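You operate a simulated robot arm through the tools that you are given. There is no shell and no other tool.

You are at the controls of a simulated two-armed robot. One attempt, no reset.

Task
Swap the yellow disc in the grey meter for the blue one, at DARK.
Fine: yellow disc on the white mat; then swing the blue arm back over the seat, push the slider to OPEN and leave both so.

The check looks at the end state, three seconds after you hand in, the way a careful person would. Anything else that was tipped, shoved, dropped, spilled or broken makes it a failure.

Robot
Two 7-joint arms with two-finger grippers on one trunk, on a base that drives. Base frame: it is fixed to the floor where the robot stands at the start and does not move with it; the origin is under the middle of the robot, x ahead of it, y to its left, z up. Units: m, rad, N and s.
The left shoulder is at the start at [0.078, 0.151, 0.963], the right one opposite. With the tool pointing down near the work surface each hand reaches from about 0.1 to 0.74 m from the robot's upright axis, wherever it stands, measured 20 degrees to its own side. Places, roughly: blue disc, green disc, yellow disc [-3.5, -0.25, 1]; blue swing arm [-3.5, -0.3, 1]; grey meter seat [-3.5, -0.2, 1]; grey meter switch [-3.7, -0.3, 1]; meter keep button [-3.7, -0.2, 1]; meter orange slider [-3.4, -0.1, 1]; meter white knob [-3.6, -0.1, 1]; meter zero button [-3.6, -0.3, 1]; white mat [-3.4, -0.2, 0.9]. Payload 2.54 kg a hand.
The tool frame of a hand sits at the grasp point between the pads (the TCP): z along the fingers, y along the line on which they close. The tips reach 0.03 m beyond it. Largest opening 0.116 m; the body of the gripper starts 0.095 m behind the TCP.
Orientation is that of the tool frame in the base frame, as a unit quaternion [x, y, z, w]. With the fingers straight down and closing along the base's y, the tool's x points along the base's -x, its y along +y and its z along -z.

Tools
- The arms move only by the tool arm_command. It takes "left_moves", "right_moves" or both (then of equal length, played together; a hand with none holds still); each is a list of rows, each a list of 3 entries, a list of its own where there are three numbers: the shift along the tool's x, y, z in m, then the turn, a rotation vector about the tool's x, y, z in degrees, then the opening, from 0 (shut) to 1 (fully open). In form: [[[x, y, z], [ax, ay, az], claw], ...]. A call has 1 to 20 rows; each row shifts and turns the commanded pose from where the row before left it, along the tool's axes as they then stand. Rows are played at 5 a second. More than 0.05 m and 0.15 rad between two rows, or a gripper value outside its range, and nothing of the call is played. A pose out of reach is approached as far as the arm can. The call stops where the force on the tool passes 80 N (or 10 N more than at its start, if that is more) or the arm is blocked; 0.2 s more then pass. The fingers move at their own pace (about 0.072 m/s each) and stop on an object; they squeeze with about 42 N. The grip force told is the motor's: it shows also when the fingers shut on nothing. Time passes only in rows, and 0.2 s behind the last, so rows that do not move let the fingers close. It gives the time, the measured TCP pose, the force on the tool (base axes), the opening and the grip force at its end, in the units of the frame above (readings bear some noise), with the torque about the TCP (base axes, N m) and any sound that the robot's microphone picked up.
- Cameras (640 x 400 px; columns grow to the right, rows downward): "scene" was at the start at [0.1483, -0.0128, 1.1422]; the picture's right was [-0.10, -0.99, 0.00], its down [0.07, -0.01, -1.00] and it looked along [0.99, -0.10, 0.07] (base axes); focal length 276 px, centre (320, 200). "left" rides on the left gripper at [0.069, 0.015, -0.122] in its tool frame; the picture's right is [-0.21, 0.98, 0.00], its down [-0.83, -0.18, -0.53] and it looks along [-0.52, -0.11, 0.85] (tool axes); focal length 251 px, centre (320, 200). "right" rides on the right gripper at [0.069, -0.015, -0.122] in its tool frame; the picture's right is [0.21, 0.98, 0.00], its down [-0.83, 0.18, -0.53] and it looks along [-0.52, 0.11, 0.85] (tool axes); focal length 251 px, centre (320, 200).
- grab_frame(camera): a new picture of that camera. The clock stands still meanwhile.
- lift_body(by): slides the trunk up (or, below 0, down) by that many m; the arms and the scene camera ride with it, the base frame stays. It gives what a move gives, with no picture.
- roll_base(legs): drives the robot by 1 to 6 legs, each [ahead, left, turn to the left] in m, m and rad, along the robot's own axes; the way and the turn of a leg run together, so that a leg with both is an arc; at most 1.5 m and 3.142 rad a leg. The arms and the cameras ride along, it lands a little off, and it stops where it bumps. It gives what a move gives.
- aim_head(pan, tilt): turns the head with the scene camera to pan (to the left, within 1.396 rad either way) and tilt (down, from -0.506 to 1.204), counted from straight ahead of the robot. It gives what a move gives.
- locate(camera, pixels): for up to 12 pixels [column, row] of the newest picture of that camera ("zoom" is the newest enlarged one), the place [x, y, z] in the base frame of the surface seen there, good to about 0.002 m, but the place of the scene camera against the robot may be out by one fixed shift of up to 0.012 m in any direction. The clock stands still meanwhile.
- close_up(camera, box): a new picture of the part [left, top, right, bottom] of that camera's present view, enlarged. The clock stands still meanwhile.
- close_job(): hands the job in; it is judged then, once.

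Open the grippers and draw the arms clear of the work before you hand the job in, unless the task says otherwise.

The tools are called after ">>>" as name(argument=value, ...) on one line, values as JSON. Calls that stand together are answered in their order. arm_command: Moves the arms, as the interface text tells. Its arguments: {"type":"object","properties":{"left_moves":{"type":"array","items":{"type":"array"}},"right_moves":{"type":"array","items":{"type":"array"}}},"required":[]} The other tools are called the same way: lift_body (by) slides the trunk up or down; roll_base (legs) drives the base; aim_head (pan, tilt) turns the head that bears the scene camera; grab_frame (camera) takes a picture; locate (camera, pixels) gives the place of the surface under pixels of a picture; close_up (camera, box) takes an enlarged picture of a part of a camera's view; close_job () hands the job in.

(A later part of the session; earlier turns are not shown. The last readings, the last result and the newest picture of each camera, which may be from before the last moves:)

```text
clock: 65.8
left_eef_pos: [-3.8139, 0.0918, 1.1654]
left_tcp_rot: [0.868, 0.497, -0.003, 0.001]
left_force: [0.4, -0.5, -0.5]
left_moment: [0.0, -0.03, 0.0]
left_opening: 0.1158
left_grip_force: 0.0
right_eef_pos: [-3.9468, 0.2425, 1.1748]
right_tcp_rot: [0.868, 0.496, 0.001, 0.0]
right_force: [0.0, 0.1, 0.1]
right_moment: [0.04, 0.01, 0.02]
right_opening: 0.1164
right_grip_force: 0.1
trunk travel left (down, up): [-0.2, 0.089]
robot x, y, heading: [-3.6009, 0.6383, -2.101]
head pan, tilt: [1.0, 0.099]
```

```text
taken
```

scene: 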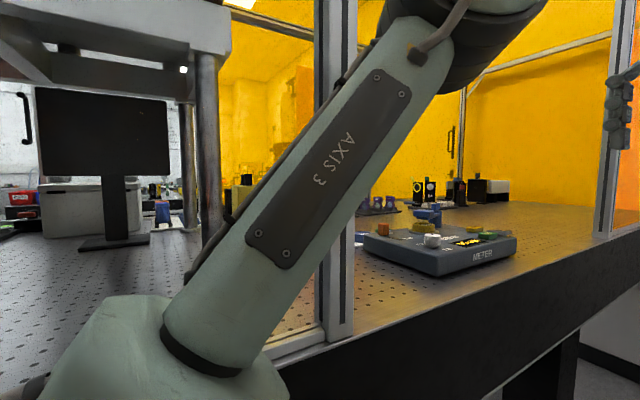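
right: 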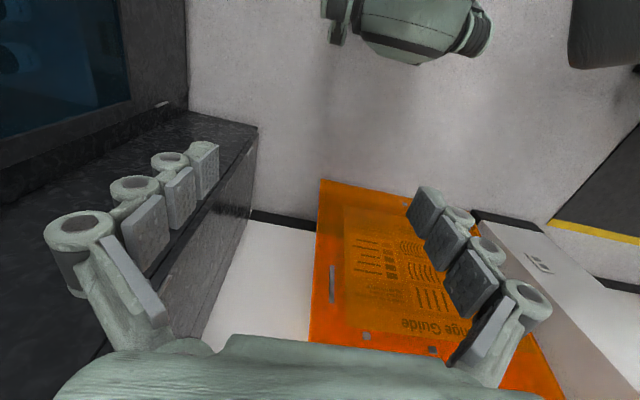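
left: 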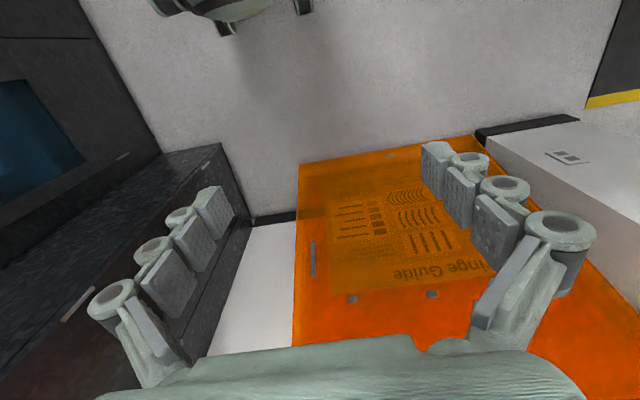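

The METER sits at the rear edge of the breadboard in an open bay at (440,240). I zoom in and locate it.

>>> close_up(camera="scene", box=[340, 170, 540, 295])

>>> locate(camera="scene", pixels=[[383, 229], [432, 241], [467, 241], [425, 213], [488, 236], [515, 240], [440, 275], [365, 245], [375, 258], [340, 320], [600, 235], [350, 100]])

```text
3.20 times, centred on (440, 232) of scene
```

zoom: 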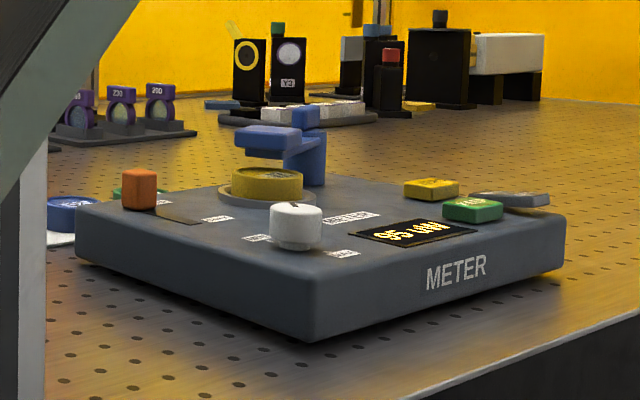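

```text
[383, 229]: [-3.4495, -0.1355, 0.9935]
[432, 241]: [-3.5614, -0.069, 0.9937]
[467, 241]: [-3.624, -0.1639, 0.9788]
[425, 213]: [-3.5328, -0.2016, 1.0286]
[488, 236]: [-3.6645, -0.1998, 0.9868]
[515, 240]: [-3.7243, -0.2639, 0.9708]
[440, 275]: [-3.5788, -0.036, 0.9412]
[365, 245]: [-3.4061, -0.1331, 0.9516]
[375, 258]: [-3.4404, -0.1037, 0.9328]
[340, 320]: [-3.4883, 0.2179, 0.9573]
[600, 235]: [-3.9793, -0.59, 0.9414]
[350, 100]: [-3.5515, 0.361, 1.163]
```

The meter lies in the open bay between posts at w≈-0.98 and -1.93. I pull both hands back 0.2 m, then drive on 0.70 m and turn left to face the table.

>>> arm_command(left_moves=[[[0.04, 0, 0], [0, 0, 0], 1], [[0.04, 0, 0], [0, 0, 0], 1], [[0.04, 0, 0], [0, 0, 0], 1], [[0.04, 0, 0], [0, 0, 0], 1], [[0.04, 0, 0], [0, 0, 0], 1], [[0, 0, 0], [0, 0, 0], 1]], right_moves=[[[0.04, 0, 0], [0, 0, 0], 1], [[0.04, 0, 0], [0, 0, 0], 1], [[0.04, 0, 0], [0, 0, 0], 1], [[0.04, 0, 0], [0, 0, 0], 1], [[0.04, 0, 0], [0, 0, 0], 1], [[0, 0, 0], [0, 0, 0], 1]])

>>> roll_base(legs=[[0.7, 0, 0], [0, 0, 1.565]])

>>> aim_head(pan=0, tilt=0.4)

>>> grab_frame(camera="scene")

```text
clock: 67.4
left_eef_pos: [-3.7693, 0.313, 1.1687]
left_tcp_rot: [0.875, 0.483, 0.007, 0.034]
left_force: [-0.9, 0.0, 0.0]
left_moment: [0.1, -0.01, -0.01]
left_opening: 0.1161
left_grip_force: 0.2
right_eef_pos: [-3.8909, 0.4511, 1.1745]
right_tcp_rot: [0.869, 0.495, 0.003, 0.014]
right_force: [-1.5, 0.2, 0.1]
right_moment: [-0.06, -0.19, -0.01]
right_opening: 0.1158
right_grip_force: 0.1
trunk travel left (down, up): [-0.2, 0.089]
robot x, y, heading: [-3.6313, 0.6606, -2.104]
head pan, tilt: [1.0, 0.099]
stopped in row 6 (left hand): the arm was blocked; the commanded pose is now the measured one
```

```text
clock: 68.2
left_eef_pos: [-3.7697, 0.3138, 1.1655]
left_tcp_rot: [0.878, 0.477, 0.006, 0.041]
left_force: [-0.2, 0.1, -0.2]
left_moment: [0.02, -0.02, 0.01]
left_opening: 0.1161
left_grip_force: 0.1
right_eef_pos: [-3.8867, 0.445, 1.1742]
right_tcp_rot: [0.869, 0.494, 0.001, 0.009]
right_force: [-1.0, -0.7, 0.1]
right_moment: [-0.03, -0.06, 0.0]
right_opening: 0.1163
right_grip_force: 0.2
trunk travel left (down, up): [-0.2, 0.089]
robot x, y, heading: [-3.6383, 0.656, -2.113]
head pan, tilt: [1.0, 0.099]
stopped in leg 1: the robot was blocked; the commanded pose is now the measured one
```

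```text
clock: 69.4
left_eef_pos: [-3.769, 0.3128, 1.164]
left_tcp_rot: [0.877, 0.478, 0.008, 0.042]
left_force: [-0.7, -0.1, 0.3]
left_moment: [-0.02, 0.01, 0.0]
left_opening: 0.1158
left_grip_force: 0.1
right_eef_pos: [-3.8855, 0.4456, 1.1745]
right_tcp_rot: [0.869, 0.494, 0.001, 0.009]
right_force: [-0.3, -0.5, -0.9]
right_moment: [0.0, 0.02, 0.01]
right_opening: 0.116
right_grip_force: 0.1
trunk travel left (down, up): [-0.2, 0.089]
robot x, y, heading: [-3.6335, 0.6558, -2.11]
head pan, tilt: [0.0, 0.4]
```

```text
taken
```

scene: 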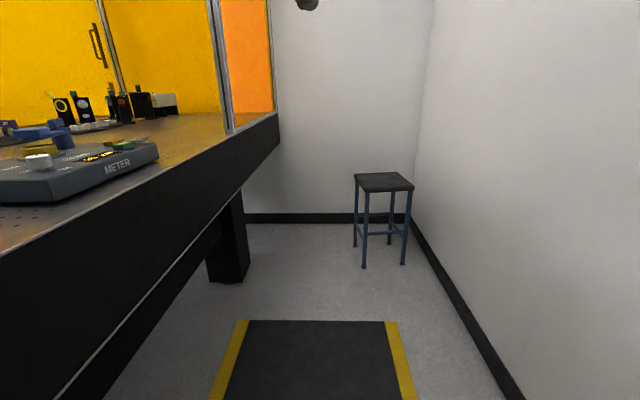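

The left elbow met the enclosure's post beside it (robot shoved ~3 cm). I extend the left hand forward again to free the elbow, with the right hand also a bit forward.

>>> arm_command(left_moves=[[[-0.03, 0, 0], [0, 0, 0], 1], [[-0.04, 0, 0], [0, 0, 0], 1], [[-0.04, 0, 0], [0, 0, 0], 1], [[-0.04, 0, 0], [0, 0, 0], 1], [[0, 0, 0], [0, 0, 0], 1]], right_moves=[[[-0.03, 0, 0], [0, 0, 0], 1], [[-0.03, 0, 0], [0, 0, 0], 1], [[-0.03, 0, 0], [0, 0, 0], 1], [[-0.03, 0, 0], [0, 0, 0], 1], [[0, 0, 0], [0, 0, 0], 1]])

>>> aim_head(pan=1.0, tilt=0.1)

>>> grab_frame(camera="scene")

```text
clock: 70.6
left_eef_pos: [-3.8403, 0.1704, 1.1638]
left_tcp_rot: [0.876, 0.481, 0.005, 0.028]
left_force: [-0.3, -0.3, -0.2]
left_moment: [0.01, 0.01, 0.0]
left_opening: 0.116
left_grip_force: 0.1
right_eef_pos: [-3.9372, 0.3298, 1.1741]
right_tcp_rot: [0.869, 0.495, 0.0, 0.001]
right_force: [0.1, -0.1, 0.0]
right_moment: [-0.02, 0.02, 0.01]
right_opening: 0.116
right_grip_force: 0.1
trunk travel left (down, up): [-0.2, 0.089]
robot x, y, heading: [-3.6339, 0.6546, -2.101]
head pan, tilt: [0.0, 0.4]
```

```text
clock: 71.9
left_eef_pos: [-3.84, 0.1708, 1.1628]
left_tcp_rot: [0.877, 0.48, 0.005, 0.028]
left_force: [0.8, 0.1, -0.1]
left_moment: [0.01, 0.04, -0.02]
left_opening: 0.116
left_grip_force: 0.1
right_eef_pos: [-3.938, 0.3301, 1.1738]
right_tcp_rot: [0.869, 0.495, 0.001, 0.001]
right_force: [0.5, 0.5, -0.2]
right_moment: [0.0, 0.02, 0.0]
right_opening: 0.1159
right_grip_force: 0.1
trunk travel left (down, up): [-0.2, 0.089]
robot x, y, heading: [-3.6343, 0.6577, -2.103]
head pan, tilt: [1.0, 0.099]
```

```text
taken
```

scene: 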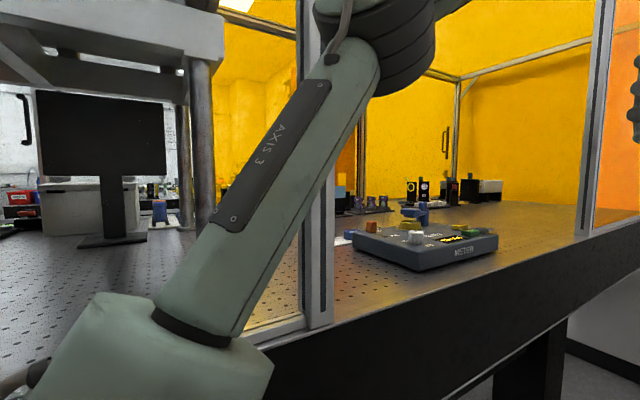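

The left arm is freed and the scene looks undisturbed. I locate the elbow against the post at (322,200) before driving.

>>> locate(camera="scene", pixels=[[375, 50], [410, 40], [360, 80], [322, 150], [322, 250], [310, 300], [335, 20], [595, 150], [590, 200]])

```text
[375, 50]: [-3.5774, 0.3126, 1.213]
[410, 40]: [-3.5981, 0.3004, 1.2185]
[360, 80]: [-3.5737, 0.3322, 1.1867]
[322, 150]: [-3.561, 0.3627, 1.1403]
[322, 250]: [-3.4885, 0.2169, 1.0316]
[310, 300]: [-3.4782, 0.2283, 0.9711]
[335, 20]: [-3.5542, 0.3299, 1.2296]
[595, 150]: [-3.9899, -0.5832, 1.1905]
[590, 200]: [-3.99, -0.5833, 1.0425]
```

The elbow is right beside the post (b≈1.22 vs 1.20). I strafe right 6 cm, then drive ahead 0.35 m.

>>> roll_base(legs=[[0, -0.06, 0], [0.35, 0, 0]])

>>> grab_frame(camera="scene")

```text
clock: 75.0
left_eef_pos: [-4.0685, -0.0988, 1.1625]
left_tcp_rot: [0.876, 0.481, 0.006, 0.029]
left_force: [0.3, 0.1, -0.8]
left_moment: [0.02, -0.04, 0.01]
left_opening: 0.1161
left_grip_force: 0.1
right_eef_pos: [-4.1657, 0.0585, 1.1735]
right_tcp_rot: [0.869, 0.495, 0.001, 0.001]
right_force: [-0.4, -0.6, -1.0]
right_moment: [0.03, 0.02, 0.04]
right_opening: 0.1159
right_grip_force: 0.0
trunk travel left (down, up): [-0.2, 0.089]
robot x, y, heading: [-3.8627, 0.39, -2.104]
head pan, tilt: [1.0, 0.099]
```

```text
taken
```

scene: 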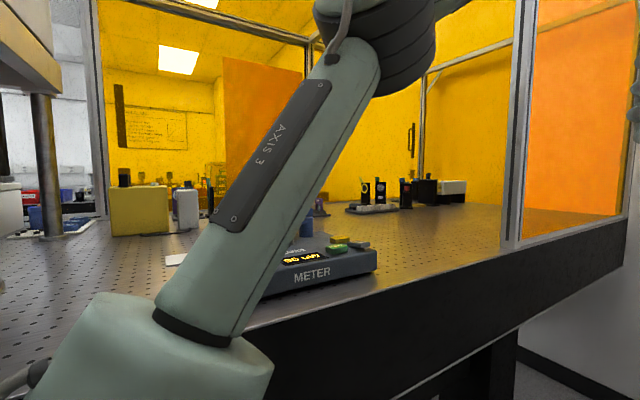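

Now clear of the post at w=-1.03. I drive another 0.35 m, retract the hands 8 cm and turn left to face the meter.

>>> roll_base(legs=[[0.35, 0, 0]])

>>> arm_command(left_moves=[[[0.04, 0, 0], [0, 0, 0], 1], [[0.04, 0, 0], [0, 0, 0], 1], [[0, 0, 0], [0, 0, 0], 1]], right_moves=[[[0.04, 0, 0], [0, 0, 0], 1], [[0, 0, 0], [0, 0, 0], 1], [[0, 0, 0], [0, 0, 0], 1]])

>>> roll_base(legs=[[0, 0, 1.565]])

>>> aim_head(pan=0, tilt=0.4)

>>> grab_frame(camera="scene")

```text
clock: 77.3
left_eef_pos: [-4.2455, -0.4008, 1.1627]
left_tcp_rot: [0.876, 0.481, 0.005, 0.029]
left_force: [-0.3, -1.3, -0.2]
left_moment: [0.03, 0.03, 0.01]
left_opening: 0.116
left_grip_force: 0.1
right_eef_pos: [-4.3435, -0.2427, 1.1737]
right_tcp_rot: [0.868, 0.496, 0.0, 0.0]
right_force: [0.1, 0.1, -0.4]
right_moment: [0.0, 0.0, 0.0]
right_opening: 0.1158
right_grip_force: 0.0
trunk travel left (down, up): [-0.2, 0.089]
robot x, y, heading: [-4.0371, 0.0881, -2.102]
head pan, tilt: [1.0, 0.099]
```

```text
clock: 78.1
left_eef_pos: [-4.2025, -0.3324, 1.1623]
left_tcp_rot: [0.876, 0.481, 0.006, 0.029]
left_force: [0.3, 0.1, 0.0]
left_moment: [0.0, -0.02, 0.02]
left_opening: 0.1161
left_grip_force: 0.0
right_eef_pos: [-4.3232, -0.2086, 1.173]
right_tcp_rot: [0.869, 0.495, 0.0, 0.001]
right_force: [0.4, 0.1, 0.2]
right_moment: [0.05, -0.02, -0.01]
right_opening: 0.1161
right_grip_force: 0.1
trunk travel left (down, up): [-0.2, 0.089]
robot x, y, heading: [-4.0427, 0.0845, -2.103]
head pan, tilt: [1.0, 0.099]
```

```text
clock: 82.4
left_eef_pos: [-3.619, -0.0725, 1.1615]
left_tcp_rot: [0.274, 0.961, 0.024, 0.015]
left_force: [-0.1, 0.6, -0.5]
left_moment: [0.0, 0.01, 0.01]
left_opening: 0.1159
left_grip_force: 0.1
right_eef_pos: [-3.7437, -0.1945, 1.1746]
right_tcp_rot: [0.258, 0.966, 0.001, 0.0]
right_force: [-0.4, 0.0, 0.5]
right_moment: [-0.01, 0.0, -0.03]
right_opening: 0.1159
right_grip_force: 0.0
trunk travel left (down, up): [-0.2, 0.089]
robot x, y, heading: [-4.0391, 0.0845, -0.52]
head pan, tilt: [1.0, 0.099]
```

```text
clock: 83.7
left_eef_pos: [-3.6184, -0.0709, 1.1619]
left_tcp_rot: [0.274, 0.961, 0.024, 0.016]
left_force: [0.6, -0.3, 1.1]
left_moment: [0.0, 0.0, -0.02]
left_opening: 0.1161
left_grip_force: 0.0
right_eef_pos: [-3.7435, -0.1941, 1.1738]
right_tcp_rot: [0.258, 0.966, 0.001, 0.0]
right_force: [-0.2, -0.1, -1.0]
right_moment: [-0.01, -0.01, 0.01]
right_opening: 0.1159
right_grip_force: 0.0
trunk travel left (down, up): [-0.2, 0.089]
robot x, y, heading: [-4.0393, 0.0857, -0.523]
head pan, tilt: [0.0, 0.4]
```

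```text
taken
```

scene: 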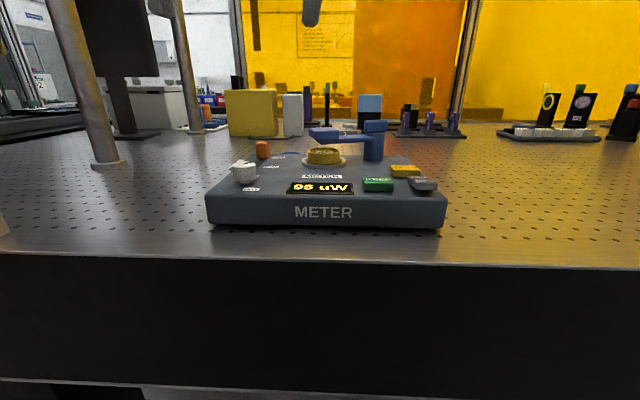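

Now I face the METER, centred at (320,195). I zoom in on it and take gripper pictures.

>>> close_up(camera="scene", box=[190, 110, 460, 240])

>>> grab_frame(camera="left")

>>> grab_frame(camera="right")

```text
2.37 times, centred on (325, 175) of scene
```

zoom: 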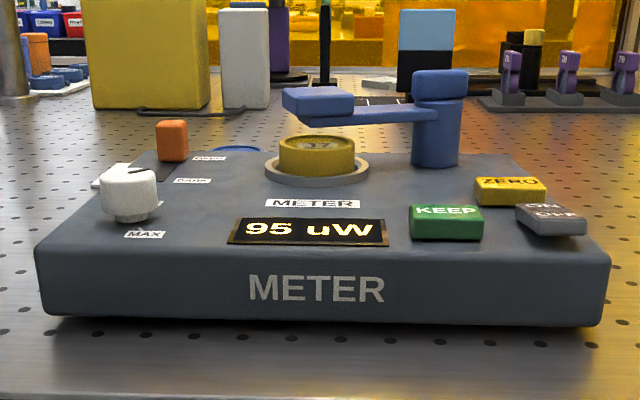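

```text
taken
```

left: 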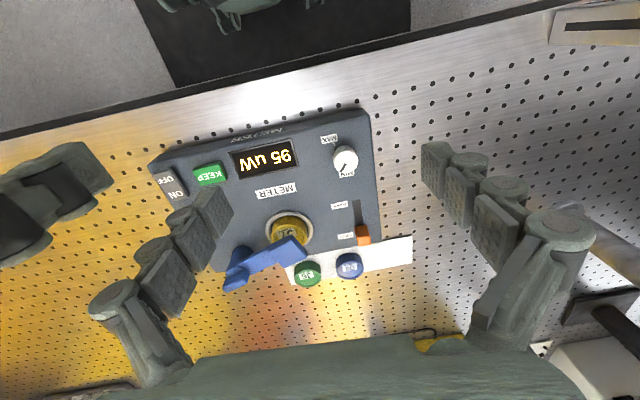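

```text
taken
```

right: 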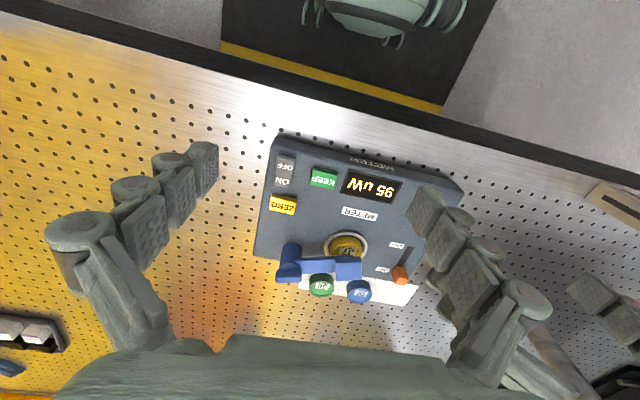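

The meter: knob, slider (orange), labels, seat with yellow disc, blue swing arm over it, green/blue discs on the mat behind. I zoom in to read the labels.

>>> close_up(camera="left", box=[210, 110, 420, 300])

>>> close_up(camera="right", box=[240, 130, 480, 310])

>>> close_up(camera="scene", box=[225, 130, 355, 215])

```text
2.11 times, centred on (315, 205) of left
```

zoom: 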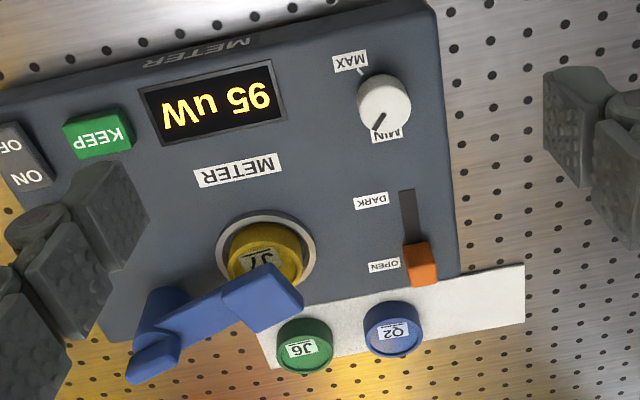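

```text
2.22 times, centred on (360, 220) of right
```

zoom: 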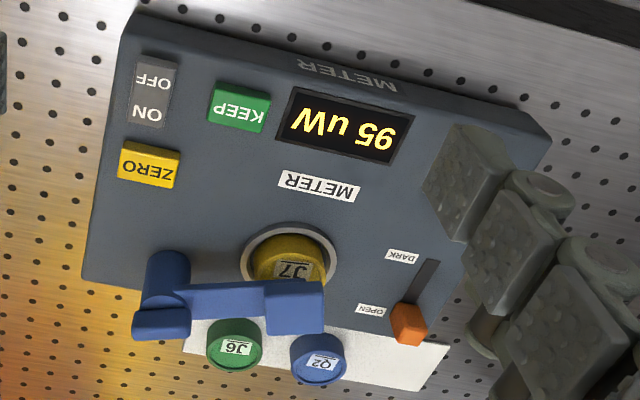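

```text
4.71 times, centred on (290, 172) of scene
```

zoom: 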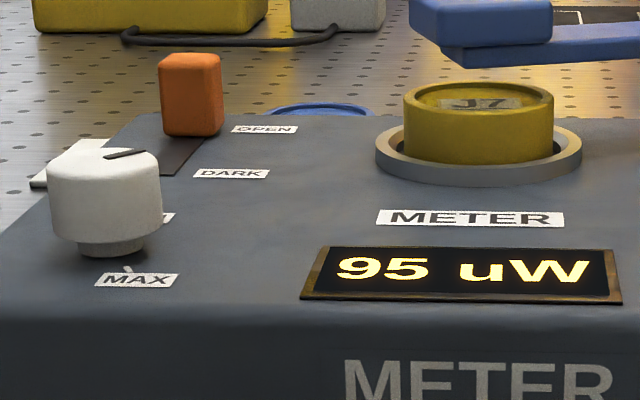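

The slider stands at OPEN now (far end) and DARK is the near end; the yellow disc (J7) is under the swing arm; green J6 and blue Q2 lie on the white mat. I locate all key features in the left and right gripper pictures.

>>> locate(camera="left", pixels=[[287, 229], [270, 232], [310, 229], [350, 265], [309, 273], [362, 234], [357, 205], [410, 240], [290, 250], [236, 258], [400, 265], [346, 160]])

>>> close_up(camera="left", box=[210, 195, 420, 300])

```text
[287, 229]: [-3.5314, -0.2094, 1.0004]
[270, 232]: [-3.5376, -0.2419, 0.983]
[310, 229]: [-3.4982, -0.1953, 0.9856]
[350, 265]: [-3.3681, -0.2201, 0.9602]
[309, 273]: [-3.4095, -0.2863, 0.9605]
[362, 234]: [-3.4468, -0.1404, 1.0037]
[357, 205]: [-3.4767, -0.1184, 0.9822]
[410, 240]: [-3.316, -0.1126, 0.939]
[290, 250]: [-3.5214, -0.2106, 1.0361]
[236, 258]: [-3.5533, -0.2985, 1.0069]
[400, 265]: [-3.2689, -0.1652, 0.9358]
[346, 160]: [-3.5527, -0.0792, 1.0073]
```

```text
3.05 times, centred on (315, 248) of left
```

zoom: 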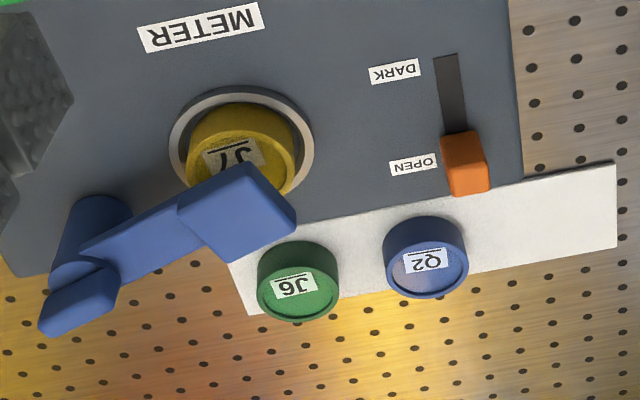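

Measured layout (forward F / left W): seat at (-2.92,-1.987), blue disc (-2.782,-1.911), slider (-2.890,-1.883), pivot (-2.901,-2.073); the robot axis is at F=-3.514, so the discs are at the edge of reach. I drive ahead 0.10 m slowly.

>>> roll_base(legs=[[0.1, 0, -0.014]])

>>> grab_frame(camera="scene")

```text
clock: 84.8
left_eef_pos: [-3.5351, -0.1272, 1.1611]
left_tcp_rot: [0.28, 0.959, 0.024, 0.016]
left_force: [-0.6, -1.0, -0.5]
left_moment: [0.03, 0.04, -0.01]
left_opening: 0.116
left_grip_force: 0.0
right_eef_pos: [-3.6618, -0.2479, 1.1736]
right_tcp_rot: [0.264, 0.964, 0.001, 0.001]
right_force: [0.8, -0.6, 0.1]
right_moment: [0.04, 0.01, -0.03]
right_opening: 0.1158
right_grip_force: 0.1
trunk travel left (down, up): [-0.2, 0.089]
robot x, y, heading: [-3.957, 0.0356, -0.535]
head pan, tilt: [0.0, 0.4]
```

```text
taken
```

scene: 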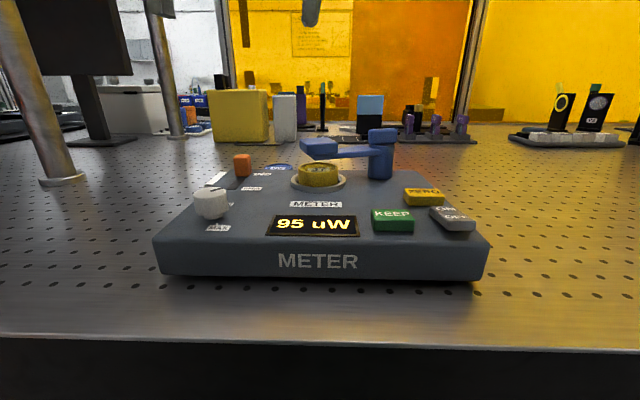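

Heading is now -0.535, square to the meter. I park the right hand 0.16 m right and back, level the left hand (about 3° off) and shift it slightly left for a look.

>>> arm_command(left_moves=[[[0, 0.02, -0.01], [3.1, 1.0, -1.8], 1], [[0, 0.02, 0], [0, 0, 0], 1], [[0, 0, 0], [0, 0, 0], 1], [[0, 0, 0], [0, 0, 0], 1]], right_moves=[[[0.02, -0.04, 0], [0, 0, 0], 1], [[0.02, -0.04, 0], [0, 0, 0], 1], [[0.02, -0.04, 0], [0, 0, 0], 1], [[0.02, -0.04, 0], [0, 0, 0], 1]])

>>> grab_frame(camera="left")

>>> close_up(camera="left", box=[200, 100, 440, 250])

```text
clock: 85.8
left_eef_pos: [-3.5177, -0.0946, 1.1728]
left_tcp_rot: [0.266, 0.964, 0.0, 0.001]
left_force: [0.7, -0.2, 0.2]
left_moment: [-0.06, 0.01, -0.03]
left_opening: 0.1158
left_grip_force: 0.1
right_eef_pos: [-3.7839, -0.3344, 1.1402]
right_tcp_rot: [0.264, 0.965, 0.001, 0.002]
right_force: [0.1, 0.1, -0.1]
right_moment: [0.0, -0.03, -0.01]
right_opening: 0.1156
right_grip_force: 0.0
right hand out of reach, approached as far as the arm can: row 3, 4
trunk travel left (down, up): [-0.2, 0.089]
robot x, y, heading: [-3.9508, 0.0352, -0.538]
head pan, tilt: [0.0, 0.4]
```

```text
taken
```

left: 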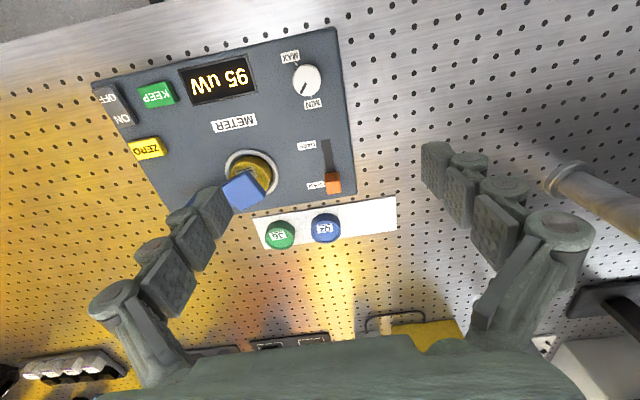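

```text
2.67 times, centred on (320, 175) of left
```

zoom: 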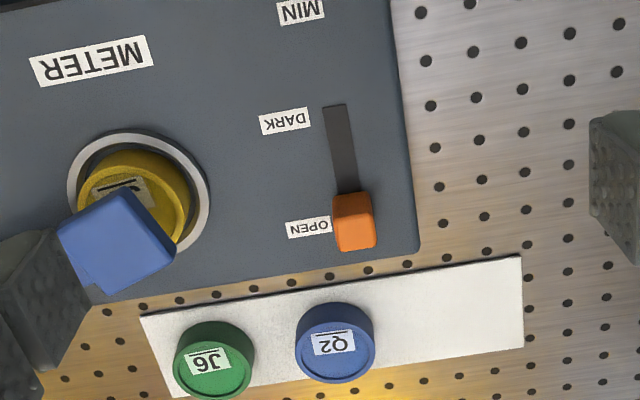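

The slider at zoom (353,222) stands beside OPEN; its slot runs to (335,105) beside DARK. I locate these, the discs and the mat corners.

>>> locate(camera="zoom", pixels=[[353, 205], [355, 240], [334, 108], [348, 185], [285, 121], [306, 228], [418, 245], [395, 20], [521, 258], [522, 345], [142, 318], [175, 395]])

>>> locate(camera="zoom", pixels=[[333, 335], [296, 342], [374, 345], [335, 304], [336, 380], [217, 355], [117, 170], [80, 185], [208, 190], [138, 130], [118, 235], [135, 155]])

```text
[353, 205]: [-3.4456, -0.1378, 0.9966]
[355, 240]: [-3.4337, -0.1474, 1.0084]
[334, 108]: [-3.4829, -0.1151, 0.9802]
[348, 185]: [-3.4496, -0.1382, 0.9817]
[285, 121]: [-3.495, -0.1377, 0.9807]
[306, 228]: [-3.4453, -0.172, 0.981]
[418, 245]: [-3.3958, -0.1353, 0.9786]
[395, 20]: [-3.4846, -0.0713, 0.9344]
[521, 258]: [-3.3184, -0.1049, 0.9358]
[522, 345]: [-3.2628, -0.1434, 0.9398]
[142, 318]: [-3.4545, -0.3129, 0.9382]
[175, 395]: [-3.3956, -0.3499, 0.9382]
```

```text
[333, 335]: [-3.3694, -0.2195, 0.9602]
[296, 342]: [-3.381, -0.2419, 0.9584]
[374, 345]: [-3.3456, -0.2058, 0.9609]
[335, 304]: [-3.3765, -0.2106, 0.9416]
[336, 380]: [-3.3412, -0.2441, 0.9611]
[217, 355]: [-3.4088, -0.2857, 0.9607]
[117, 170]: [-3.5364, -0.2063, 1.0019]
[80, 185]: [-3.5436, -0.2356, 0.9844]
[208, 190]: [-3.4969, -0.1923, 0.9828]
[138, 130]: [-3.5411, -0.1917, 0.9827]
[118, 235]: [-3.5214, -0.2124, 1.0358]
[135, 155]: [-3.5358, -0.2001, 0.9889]
```

Slider knob spans F -2.890…-2.865, W≈-1.881, top z 1.008; the slot's near end is F≈-2.934 by DARK. I close the left fingers and bring them behind the slider, above it (F -2.838, z 1.055).

>>> arm_command(left_moves=[[[-0.0455, 0, 0], [0, 0, 0], 0], [[-0.0455, 0, 0], [0, 0, 0], 0], [[-0.0455, 0, 0], [0, 0, 0], 0], [[0, 0, 0.04], [0, 0, 0], 0], [[0, 0, 0.04], [0, 0, 0], 0], [[0, 0, 0.037], [0, 0, 0], 0], [[0, 0, 0], [0, 0, 0], 0]])

>>> grab_frame(camera="left")

>>> grab_frame(camera="scene")

```text
clock: 87.4
left_eef_pos: [-3.4017, -0.1627, 1.0515]
left_tcp_rot: [0.265, 0.964, 0.0, 0.001]
left_force: [1.0, -0.5, 0.7]
left_moment: [-0.01, 0.01, -0.01]
left_opening: 0.0002
left_grip_force: 29.2
left hand out of reach, approached as far as the arm can: row 3
right_eef_pos: [-3.7828, -0.3335, 1.1401]
right_tcp_rot: [0.265, 0.964, 0.002, 0.002]
right_force: [-0.3, 0.4, 0.6]
right_moment: [0.03, 0.01, 0.03]
right_opening: 0.1159
right_grip_force: 0.1
trunk travel left (down, up): [-0.2, 0.089]
robot x, y, heading: [-3.9546, 0.0338, -0.531]
head pan, tilt: [0.0, 0.4]
```

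```text
taken
```

left: 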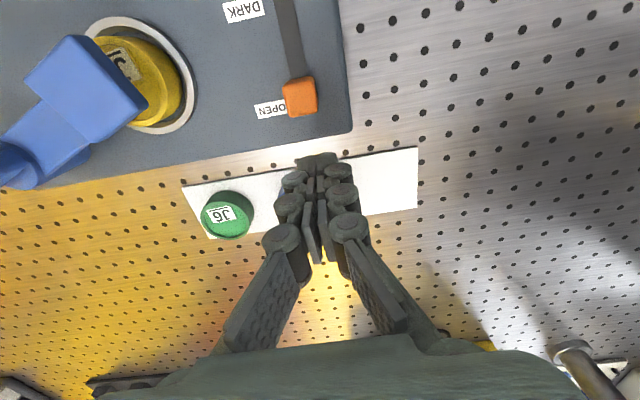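

```text
taken
```

scene: 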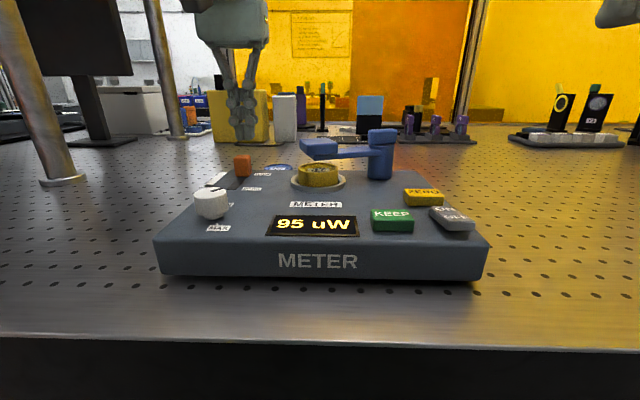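

The closed fingers are at F=-2.840, W=-1.879, just behind the slider. I lower to tip height ~0.988 and pull toward the robot 4 cm in small steps.

>>> arm_command(left_moves=[[[0, 0, 0.017], [0, 0, 0], 0], [[0, 0, 0.016], [0, 0, 0], 0], [[0, 0, 0], [0, 0, 0], 0], [[0.01, -0.0005, 0], [0, 0, 0], 0], [[0.01, -0.0005, 0], [0, 0, 0], 0], [[0.01, 0, 0], [0, 0, 0], 0], [[0.01, 0, 0], [0, 0, 0], 0], [[0, 0, 0], [0, 0, 0], 0]])

>>> close_up(camera="left", box=[100, 0, 440, 220])

>>> close_up(camera="scene", box=[150, 100, 400, 250])

```text
clock: 89.4
left_eef_pos: [-3.4633, -0.1658, 1.0309]
left_tcp_rot: [0.283, 0.959, 0.015, 0.018]
left_force: [1.6, -0.5, -0.8]
left_moment: [-0.03, 0.12, 0.0]
left_opening: 0.0
left_grip_force: 28.6
right_eef_pos: [-3.7998, -0.3458, 1.1381]
right_tcp_rot: [0.267, 0.964, 0.009, 0.008]
right_force: [-0.1, -0.4, 0.3]
right_moment: [0.11, -0.04, 0.0]
right_opening: 0.1161
right_grip_force: 0.0
trunk travel left (down, up): [-0.2, 0.089]
robot x, y, heading: [-3.9558, 0.0341, -0.543]
head pan, tilt: [0.0, 0.4]
stopped in row 8 (left hand): the arm was blocked; the commanded pose is now the measured one
```

```text
1.82 times, centred on (270, 110) of left
```

zoom: 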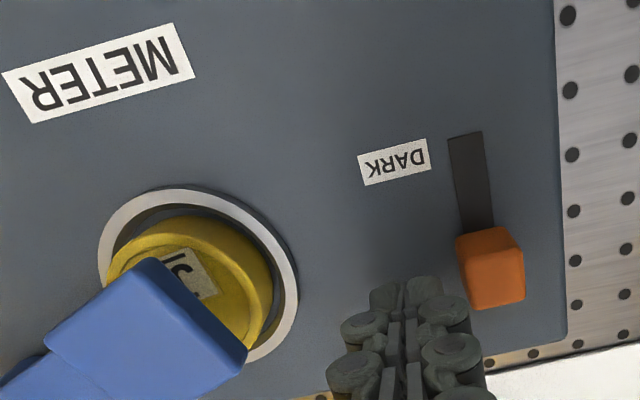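

```text
2.56 times, centred on (275, 175) of scene
```

zoom: 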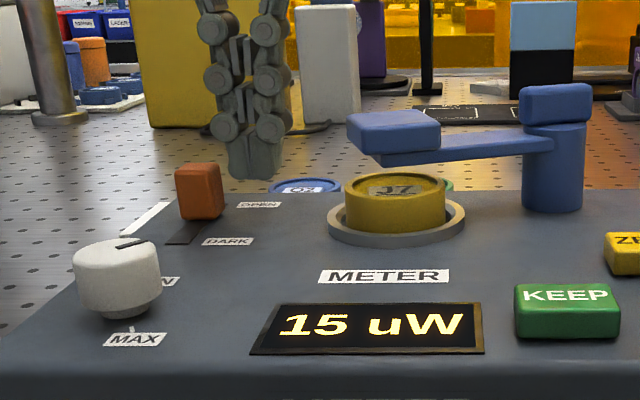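

The left arm stopped, blocked (its elbow against the left post, which is only 0.39 m to my left), and the fingers slid past the slider's right side. I raise the hand and shift the base 8 cm right, to the bay's middle.

>>> arm_command(left_moves=[[[0, 0, -0.04], [0, 0, 0], 0], [[0, 0, -0.04], [0, 0, 0], 0], [[-0.03, 0, -0.02], [0, 0, 0], 0], [[0, 0, 0], [0, 0, 0], 0]])

>>> roll_base(legs=[[0, -0.08, 0]])

>>> grab_frame(camera="scene")

>>> grab_frame(camera="left")

```text
clock: 90.4
left_eef_pos: [-3.4206, -0.1667, 1.1213]
left_tcp_rot: [0.276, 0.961, 0.005, 0.007]
left_force: [-0.4, -0.1, -0.4]
left_moment: [0.03, -0.01, 0.02]
left_opening: 0.0
left_grip_force: 28.9
right_eef_pos: [-3.7823, -0.3341, 1.1413]
right_tcp_rot: [0.266, 0.964, 0.001, 0.001]
right_force: [-0.5, -0.2, 0.2]
right_moment: [0.02, -0.01, -0.03]
right_opening: 0.1161
right_grip_force: 0.0
trunk travel left (down, up): [-0.2, 0.089]
robot x, y, heading: [-3.9553, 0.0357, -0.536]
head pan, tilt: [0.0, 0.4]
```

```text
clock: 91.9
left_eef_pos: [-3.4611, -0.2367, 1.1215]
left_tcp_rot: [0.277, 0.961, 0.006, 0.007]
left_force: [0.5, -0.3, 0.1]
left_moment: [0.02, 0.03, 0.01]
left_opening: 0.0001
left_grip_force: 28.7
right_eef_pos: [-3.8241, -0.404, 1.141]
right_tcp_rot: [0.265, 0.964, 0.003, 0.001]
right_force: [0.8, 0.5, 0.1]
right_moment: [0.01, -0.02, -0.01]
right_opening: 0.1163
right_grip_force: 0.1
trunk travel left (down, up): [-0.2, 0.089]
robot x, y, heading: [-3.9991, -0.0324, -0.531]
head pan, tilt: [0.0, 0.4]
```

```text
taken
```

scene: 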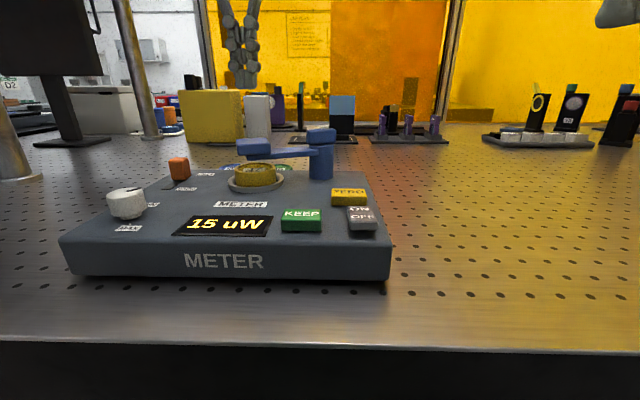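

```text
taken
```

left: 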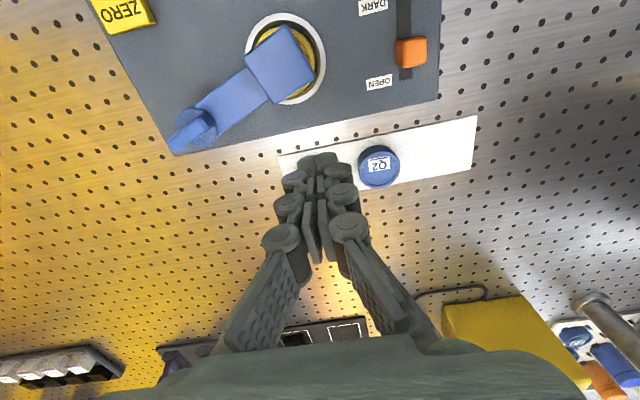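

The slider already moved part way (reading fell to 15 uW; slot is now visible on its OPEN side). I locate slider, disc and seat points in this left picture.

>>> locate(camera="left", pixels=[[411, 45], [411, 60], [405, 76], [408, 8], [378, 168], [378, 185], [358, 165], [398, 165], [280, 60], [265, 40], [195, 130], [310, 75]])

>>> close_up(camera="scene", box=[60, 130, 380, 260])

```text
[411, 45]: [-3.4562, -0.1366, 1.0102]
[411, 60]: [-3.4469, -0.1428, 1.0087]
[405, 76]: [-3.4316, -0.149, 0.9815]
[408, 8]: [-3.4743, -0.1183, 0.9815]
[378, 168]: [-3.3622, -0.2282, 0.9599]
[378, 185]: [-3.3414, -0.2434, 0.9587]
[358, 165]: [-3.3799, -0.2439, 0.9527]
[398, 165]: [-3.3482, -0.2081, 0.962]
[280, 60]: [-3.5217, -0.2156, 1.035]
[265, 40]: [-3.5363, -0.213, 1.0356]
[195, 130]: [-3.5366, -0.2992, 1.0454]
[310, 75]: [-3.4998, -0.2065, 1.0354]
```

```text
2.00 times, centred on (220, 195) of scene
```

zoom: 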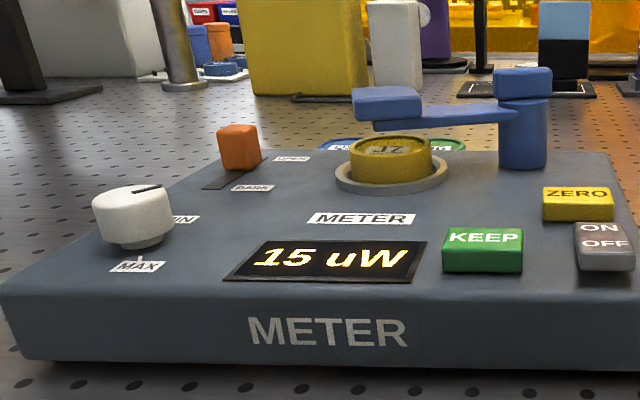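

The knob's rear edge is now at F≈-2.886, W≈-1.884; 3 cm remain to DARK. I level the left hand, line up behind the knob and lower to tip height ~0.986.

>>> arm_command(left_moves=[[[0.003, 0.045, 0], [0.88, 0.59, -1.4], 0], [[0.0035, 0.045, 0], [0, 0, 0], 0], [[0, 0, 0.03], [0, 0, 0], 0], [[0, 0, 0.03], [0, 0, 0], 0], [[0, 0, 0], [0, 0, 0], 0]])

>>> close_up(camera="left", box=[200, 0, 480, 200])

```text
clock: 93.1
left_eef_pos: [-3.4201, -0.1565, 1.0627]
left_tcp_rot: [0.263, 0.965, -0.001, 0.0]
left_force: [-0.8, 0.3, -0.5]
left_moment: [0.0, 0.02, -0.01]
left_opening: 0.0
left_grip_force: 28.3
right_eef_pos: [-3.8245, -0.4031, 1.1404]
right_tcp_rot: [0.266, 0.964, 0.001, 0.0]
right_force: [0.9, 0.9, -0.2]
right_moment: [-0.03, 0.0, -0.02]
right_opening: 0.1159
right_grip_force: 0.0
trunk travel left (down, up): [-0.2, 0.089]
robot x, y, heading: [-3.9975, -0.0341, -0.534]
head pan, tilt: [0.0, 0.4]
```

```text
2.00 times, centred on (340, 100) of left
```

zoom: 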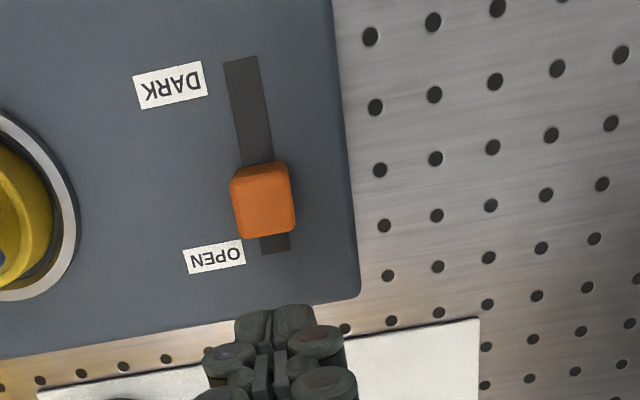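

Aligned behind the knob. I lower 4.6 cm and pull toward the robot 3 cm first, following the slot's slight slant.

>>> arm_command(left_moves=[[[0, 0, 0.023], [0, 0, 0], 0], [[0, 0, 0.023], [0, 0, 0], 0], [[0, 0, 0], [0, 0, 0], 0], [[0.01, 0.0007, 0], [0, 0, 0], 0], [[0.01, 0.0007, 0], [0, 0, 0], 0], [[0.01, 0.0007, 0], [0, 0, 0], 0], [[0, 0, 0], [0, 0, 0], 0]])

>>> close_up(camera="left", box=[200, 0, 480, 200])

>>> close_up(camera="scene", box=[60, 100, 380, 260])

```text
clock: 94.7
left_eef_pos: [-3.4458, -0.1469, 1.0143]
left_tcp_rot: [0.266, 0.964, 0.003, -0.001]
left_force: [0.7, -0.4, -0.2]
left_moment: [0.01, 0.02, 0.03]
left_opening: 0.0
left_grip_force: 28.2
right_eef_pos: [-3.8265, -0.4083, 1.1378]
right_tcp_rot: [0.267, 0.964, 0.005, 0.0]
right_force: [0.8, -0.2, -0.2]
right_moment: [0.0, 0.0, 0.0]
right_opening: 0.1162
right_grip_force: 0.1
trunk travel left (down, up): [-0.2, 0.089]
robot x, y, heading: [-3.996, -0.0316, -0.543]
head pan, tilt: [0.0, 0.4]
```

```text
2.00 times, centred on (340, 100) of left
```

zoom: 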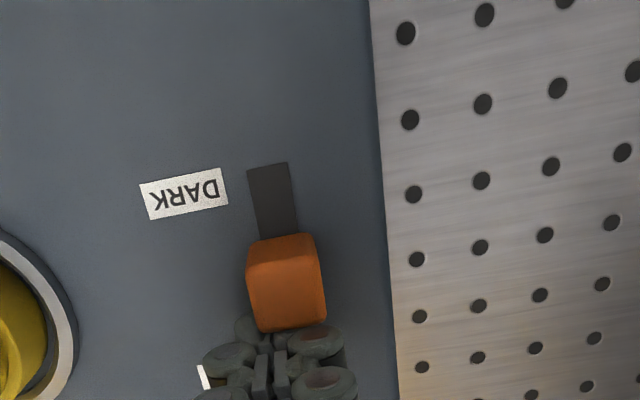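

```text
2.00 times, centred on (220, 180) of scene
```

zoom: 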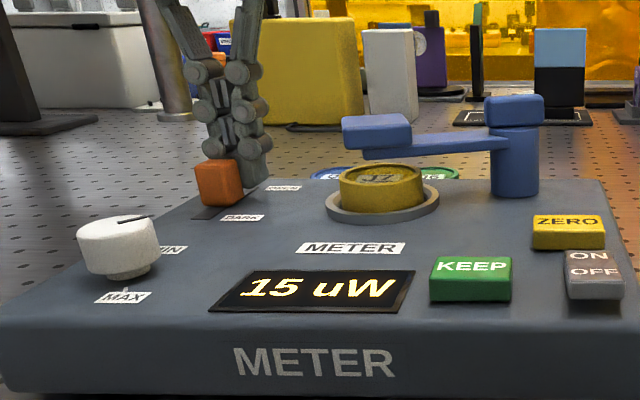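

The knob has moved about half way, but the base yawed slightly, so I check whether the left elbow is touching the post.

>>> aim_head(pan=1.1, tilt=0.0)

>>> grab_frame(camera="scene")

```text
clock: 96.0
left_eef_pos: [-3.447, -0.1456, 1.0154]
left_tcp_rot: [0.266, 0.964, 0.004, -0.001]
left_force: [0.8, 0.5, -0.5]
left_moment: [-0.02, 0.0, 0.0]
left_opening: 0.0
left_grip_force: 28.7
right_eef_pos: [-3.8247, -0.4094, 1.1379]
right_tcp_rot: [0.266, 0.964, 0.006, 0.0]
right_force: [0.5, 0.6, 0.0]
right_moment: [-0.02, 0.03, 0.01]
right_opening: 0.116
right_grip_force: 0.0
trunk travel left (down, up): [-0.2, 0.089]
robot x, y, heading: [-3.9984, -0.0334, -0.543]
head pan, tilt: [1.1, 0.0]
```

```text
taken
```

scene: 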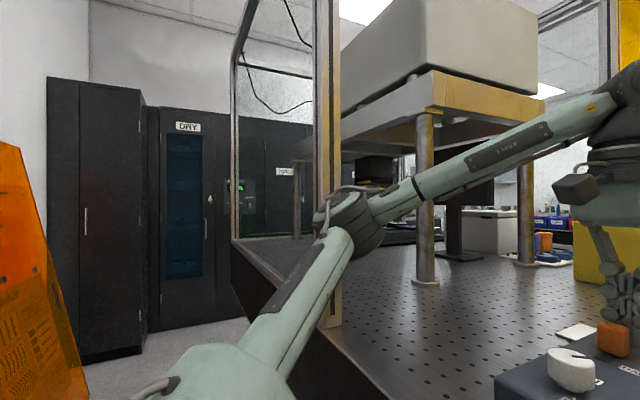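

The elbow at (355,220) looks right against the post at (328,150). I locate both.

>>> locate(camera="scene", pixels=[[360, 220], [340, 225], [380, 210], [335, 190], [325, 290], [330, 100], [316, 100], [345, 205], [400, 200], [338, 320]])

```text
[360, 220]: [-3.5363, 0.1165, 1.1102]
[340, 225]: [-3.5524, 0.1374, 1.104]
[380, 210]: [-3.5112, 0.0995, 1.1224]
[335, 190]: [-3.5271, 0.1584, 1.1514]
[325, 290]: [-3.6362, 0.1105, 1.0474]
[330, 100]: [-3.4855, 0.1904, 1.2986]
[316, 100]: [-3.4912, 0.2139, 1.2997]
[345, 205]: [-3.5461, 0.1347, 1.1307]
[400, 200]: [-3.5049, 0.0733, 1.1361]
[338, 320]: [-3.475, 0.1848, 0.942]
```

The left elbow (outer side W≈-1.61) does touch the post (W≈-1.60). I raise the left hand off the slider and move the base another 7 cm to the right.

>>> arm_command(left_moves=[[[-0.01, 0, -0.03], [0, 0, 0], 0], [[-0.02, 0, -0.03], [0, 0, 0], 0], [[-0.02, 0, -0.02], [0, 0, 0], 0]])

>>> roll_base(legs=[[0, -0.075, 0]])

>>> aim_head(pan=-1.1, tilt=0.0)

>>> grab_frame(camera="scene")

>>> grab_frame(camera="left")

```text
clock: 96.8
left_eef_pos: [-3.4024, -0.1657, 1.0957]
left_tcp_rot: [0.264, 0.964, -0.001, 0.0]
left_force: [-0.6, -0.8, 0.5]
left_moment: [0.02, 0.0, -0.01]
left_opening: 0.0
left_grip_force: 28.9
right_eef_pos: [-3.8244, -0.4035, 1.1403]
right_tcp_rot: [0.265, 0.964, 0.002, 0.001]
right_force: [-0.4, -0.5, 0.5]
right_moment: [0.0, 0.0, -0.01]
right_opening: 0.1163
right_grip_force: 0.1
trunk travel left (down, up): [-0.2, 0.089]
robot x, y, heading: [-3.9961, -0.0344, -0.534]
head pan, tilt: [1.1, 0.0]
```

```text
clock: 98.2
left_eef_pos: [-3.4392, -0.2288, 1.0966]
left_tcp_rot: [0.264, 0.964, 0.0, 0.0]
left_force: [-0.4, 0.1, 0.2]
left_moment: [0.01, -0.05, -0.01]
left_opening: 0.0
left_grip_force: 29.0
right_eef_pos: [-3.8623, -0.4676, 1.1411]
right_tcp_rot: [0.265, 0.964, 0.002, 0.001]
right_force: [-0.7, 0.2, -0.2]
right_moment: [0.02, 0.03, -0.01]
right_opening: 0.116
right_grip_force: 0.0
trunk travel left (down, up): [-0.2, 0.089]
robot x, y, heading: [-4.0339, -0.1005, -0.539]
head pan, tilt: [1.1, 0.0]
```

```text
clock: 100.3
left_eef_pos: [-3.44, -0.2287, 1.0962]
left_tcp_rot: [0.265, 0.964, -0.001, 0.0]
left_force: [0.4, 0.4, -0.6]
left_moment: [0.04, -0.01, 0.02]
left_opening: 0.0
left_grip_force: 28.5
right_eef_pos: [-3.8617, -0.4666, 1.1402]
right_tcp_rot: [0.266, 0.964, 0.001, 0.001]
right_force: [-0.4, -0.1, 0.3]
right_moment: [-0.01, -0.02, 0.0]
right_opening: 0.1161
right_grip_force: 0.2
trunk travel left (down, up): [-0.2, 0.089]
robot x, y, heading: [-4.0354, -0.0973, -0.537]
head pan, tilt: [-1.1, 0.0]
```

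```text
taken
```

scene: 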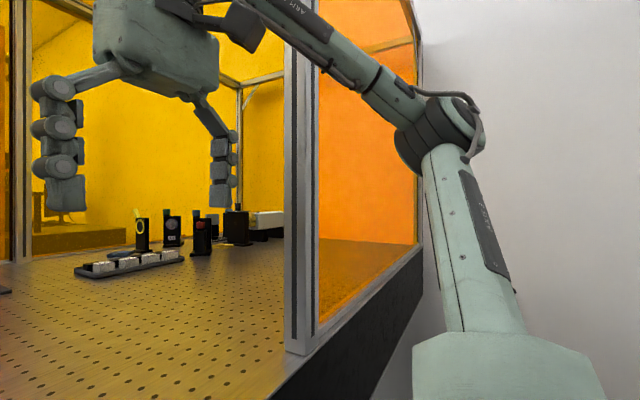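

```text
taken
```

left: 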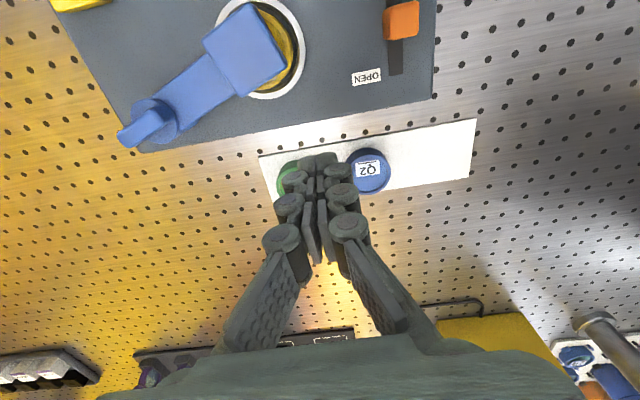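

The right elbow hangs free outside the bay. I locate the slider again in this left picture.

>>> locate(camera="left", pixels=[[401, 12], [401, 32], [396, 45], [396, 70], [385, 20], [418, 20], [245, 50], [370, 172]])

```text
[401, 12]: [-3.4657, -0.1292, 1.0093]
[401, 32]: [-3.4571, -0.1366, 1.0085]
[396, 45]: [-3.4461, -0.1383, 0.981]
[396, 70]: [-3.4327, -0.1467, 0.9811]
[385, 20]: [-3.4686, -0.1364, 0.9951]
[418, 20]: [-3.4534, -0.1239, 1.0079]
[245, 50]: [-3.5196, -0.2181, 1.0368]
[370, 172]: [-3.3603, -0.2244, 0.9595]
```

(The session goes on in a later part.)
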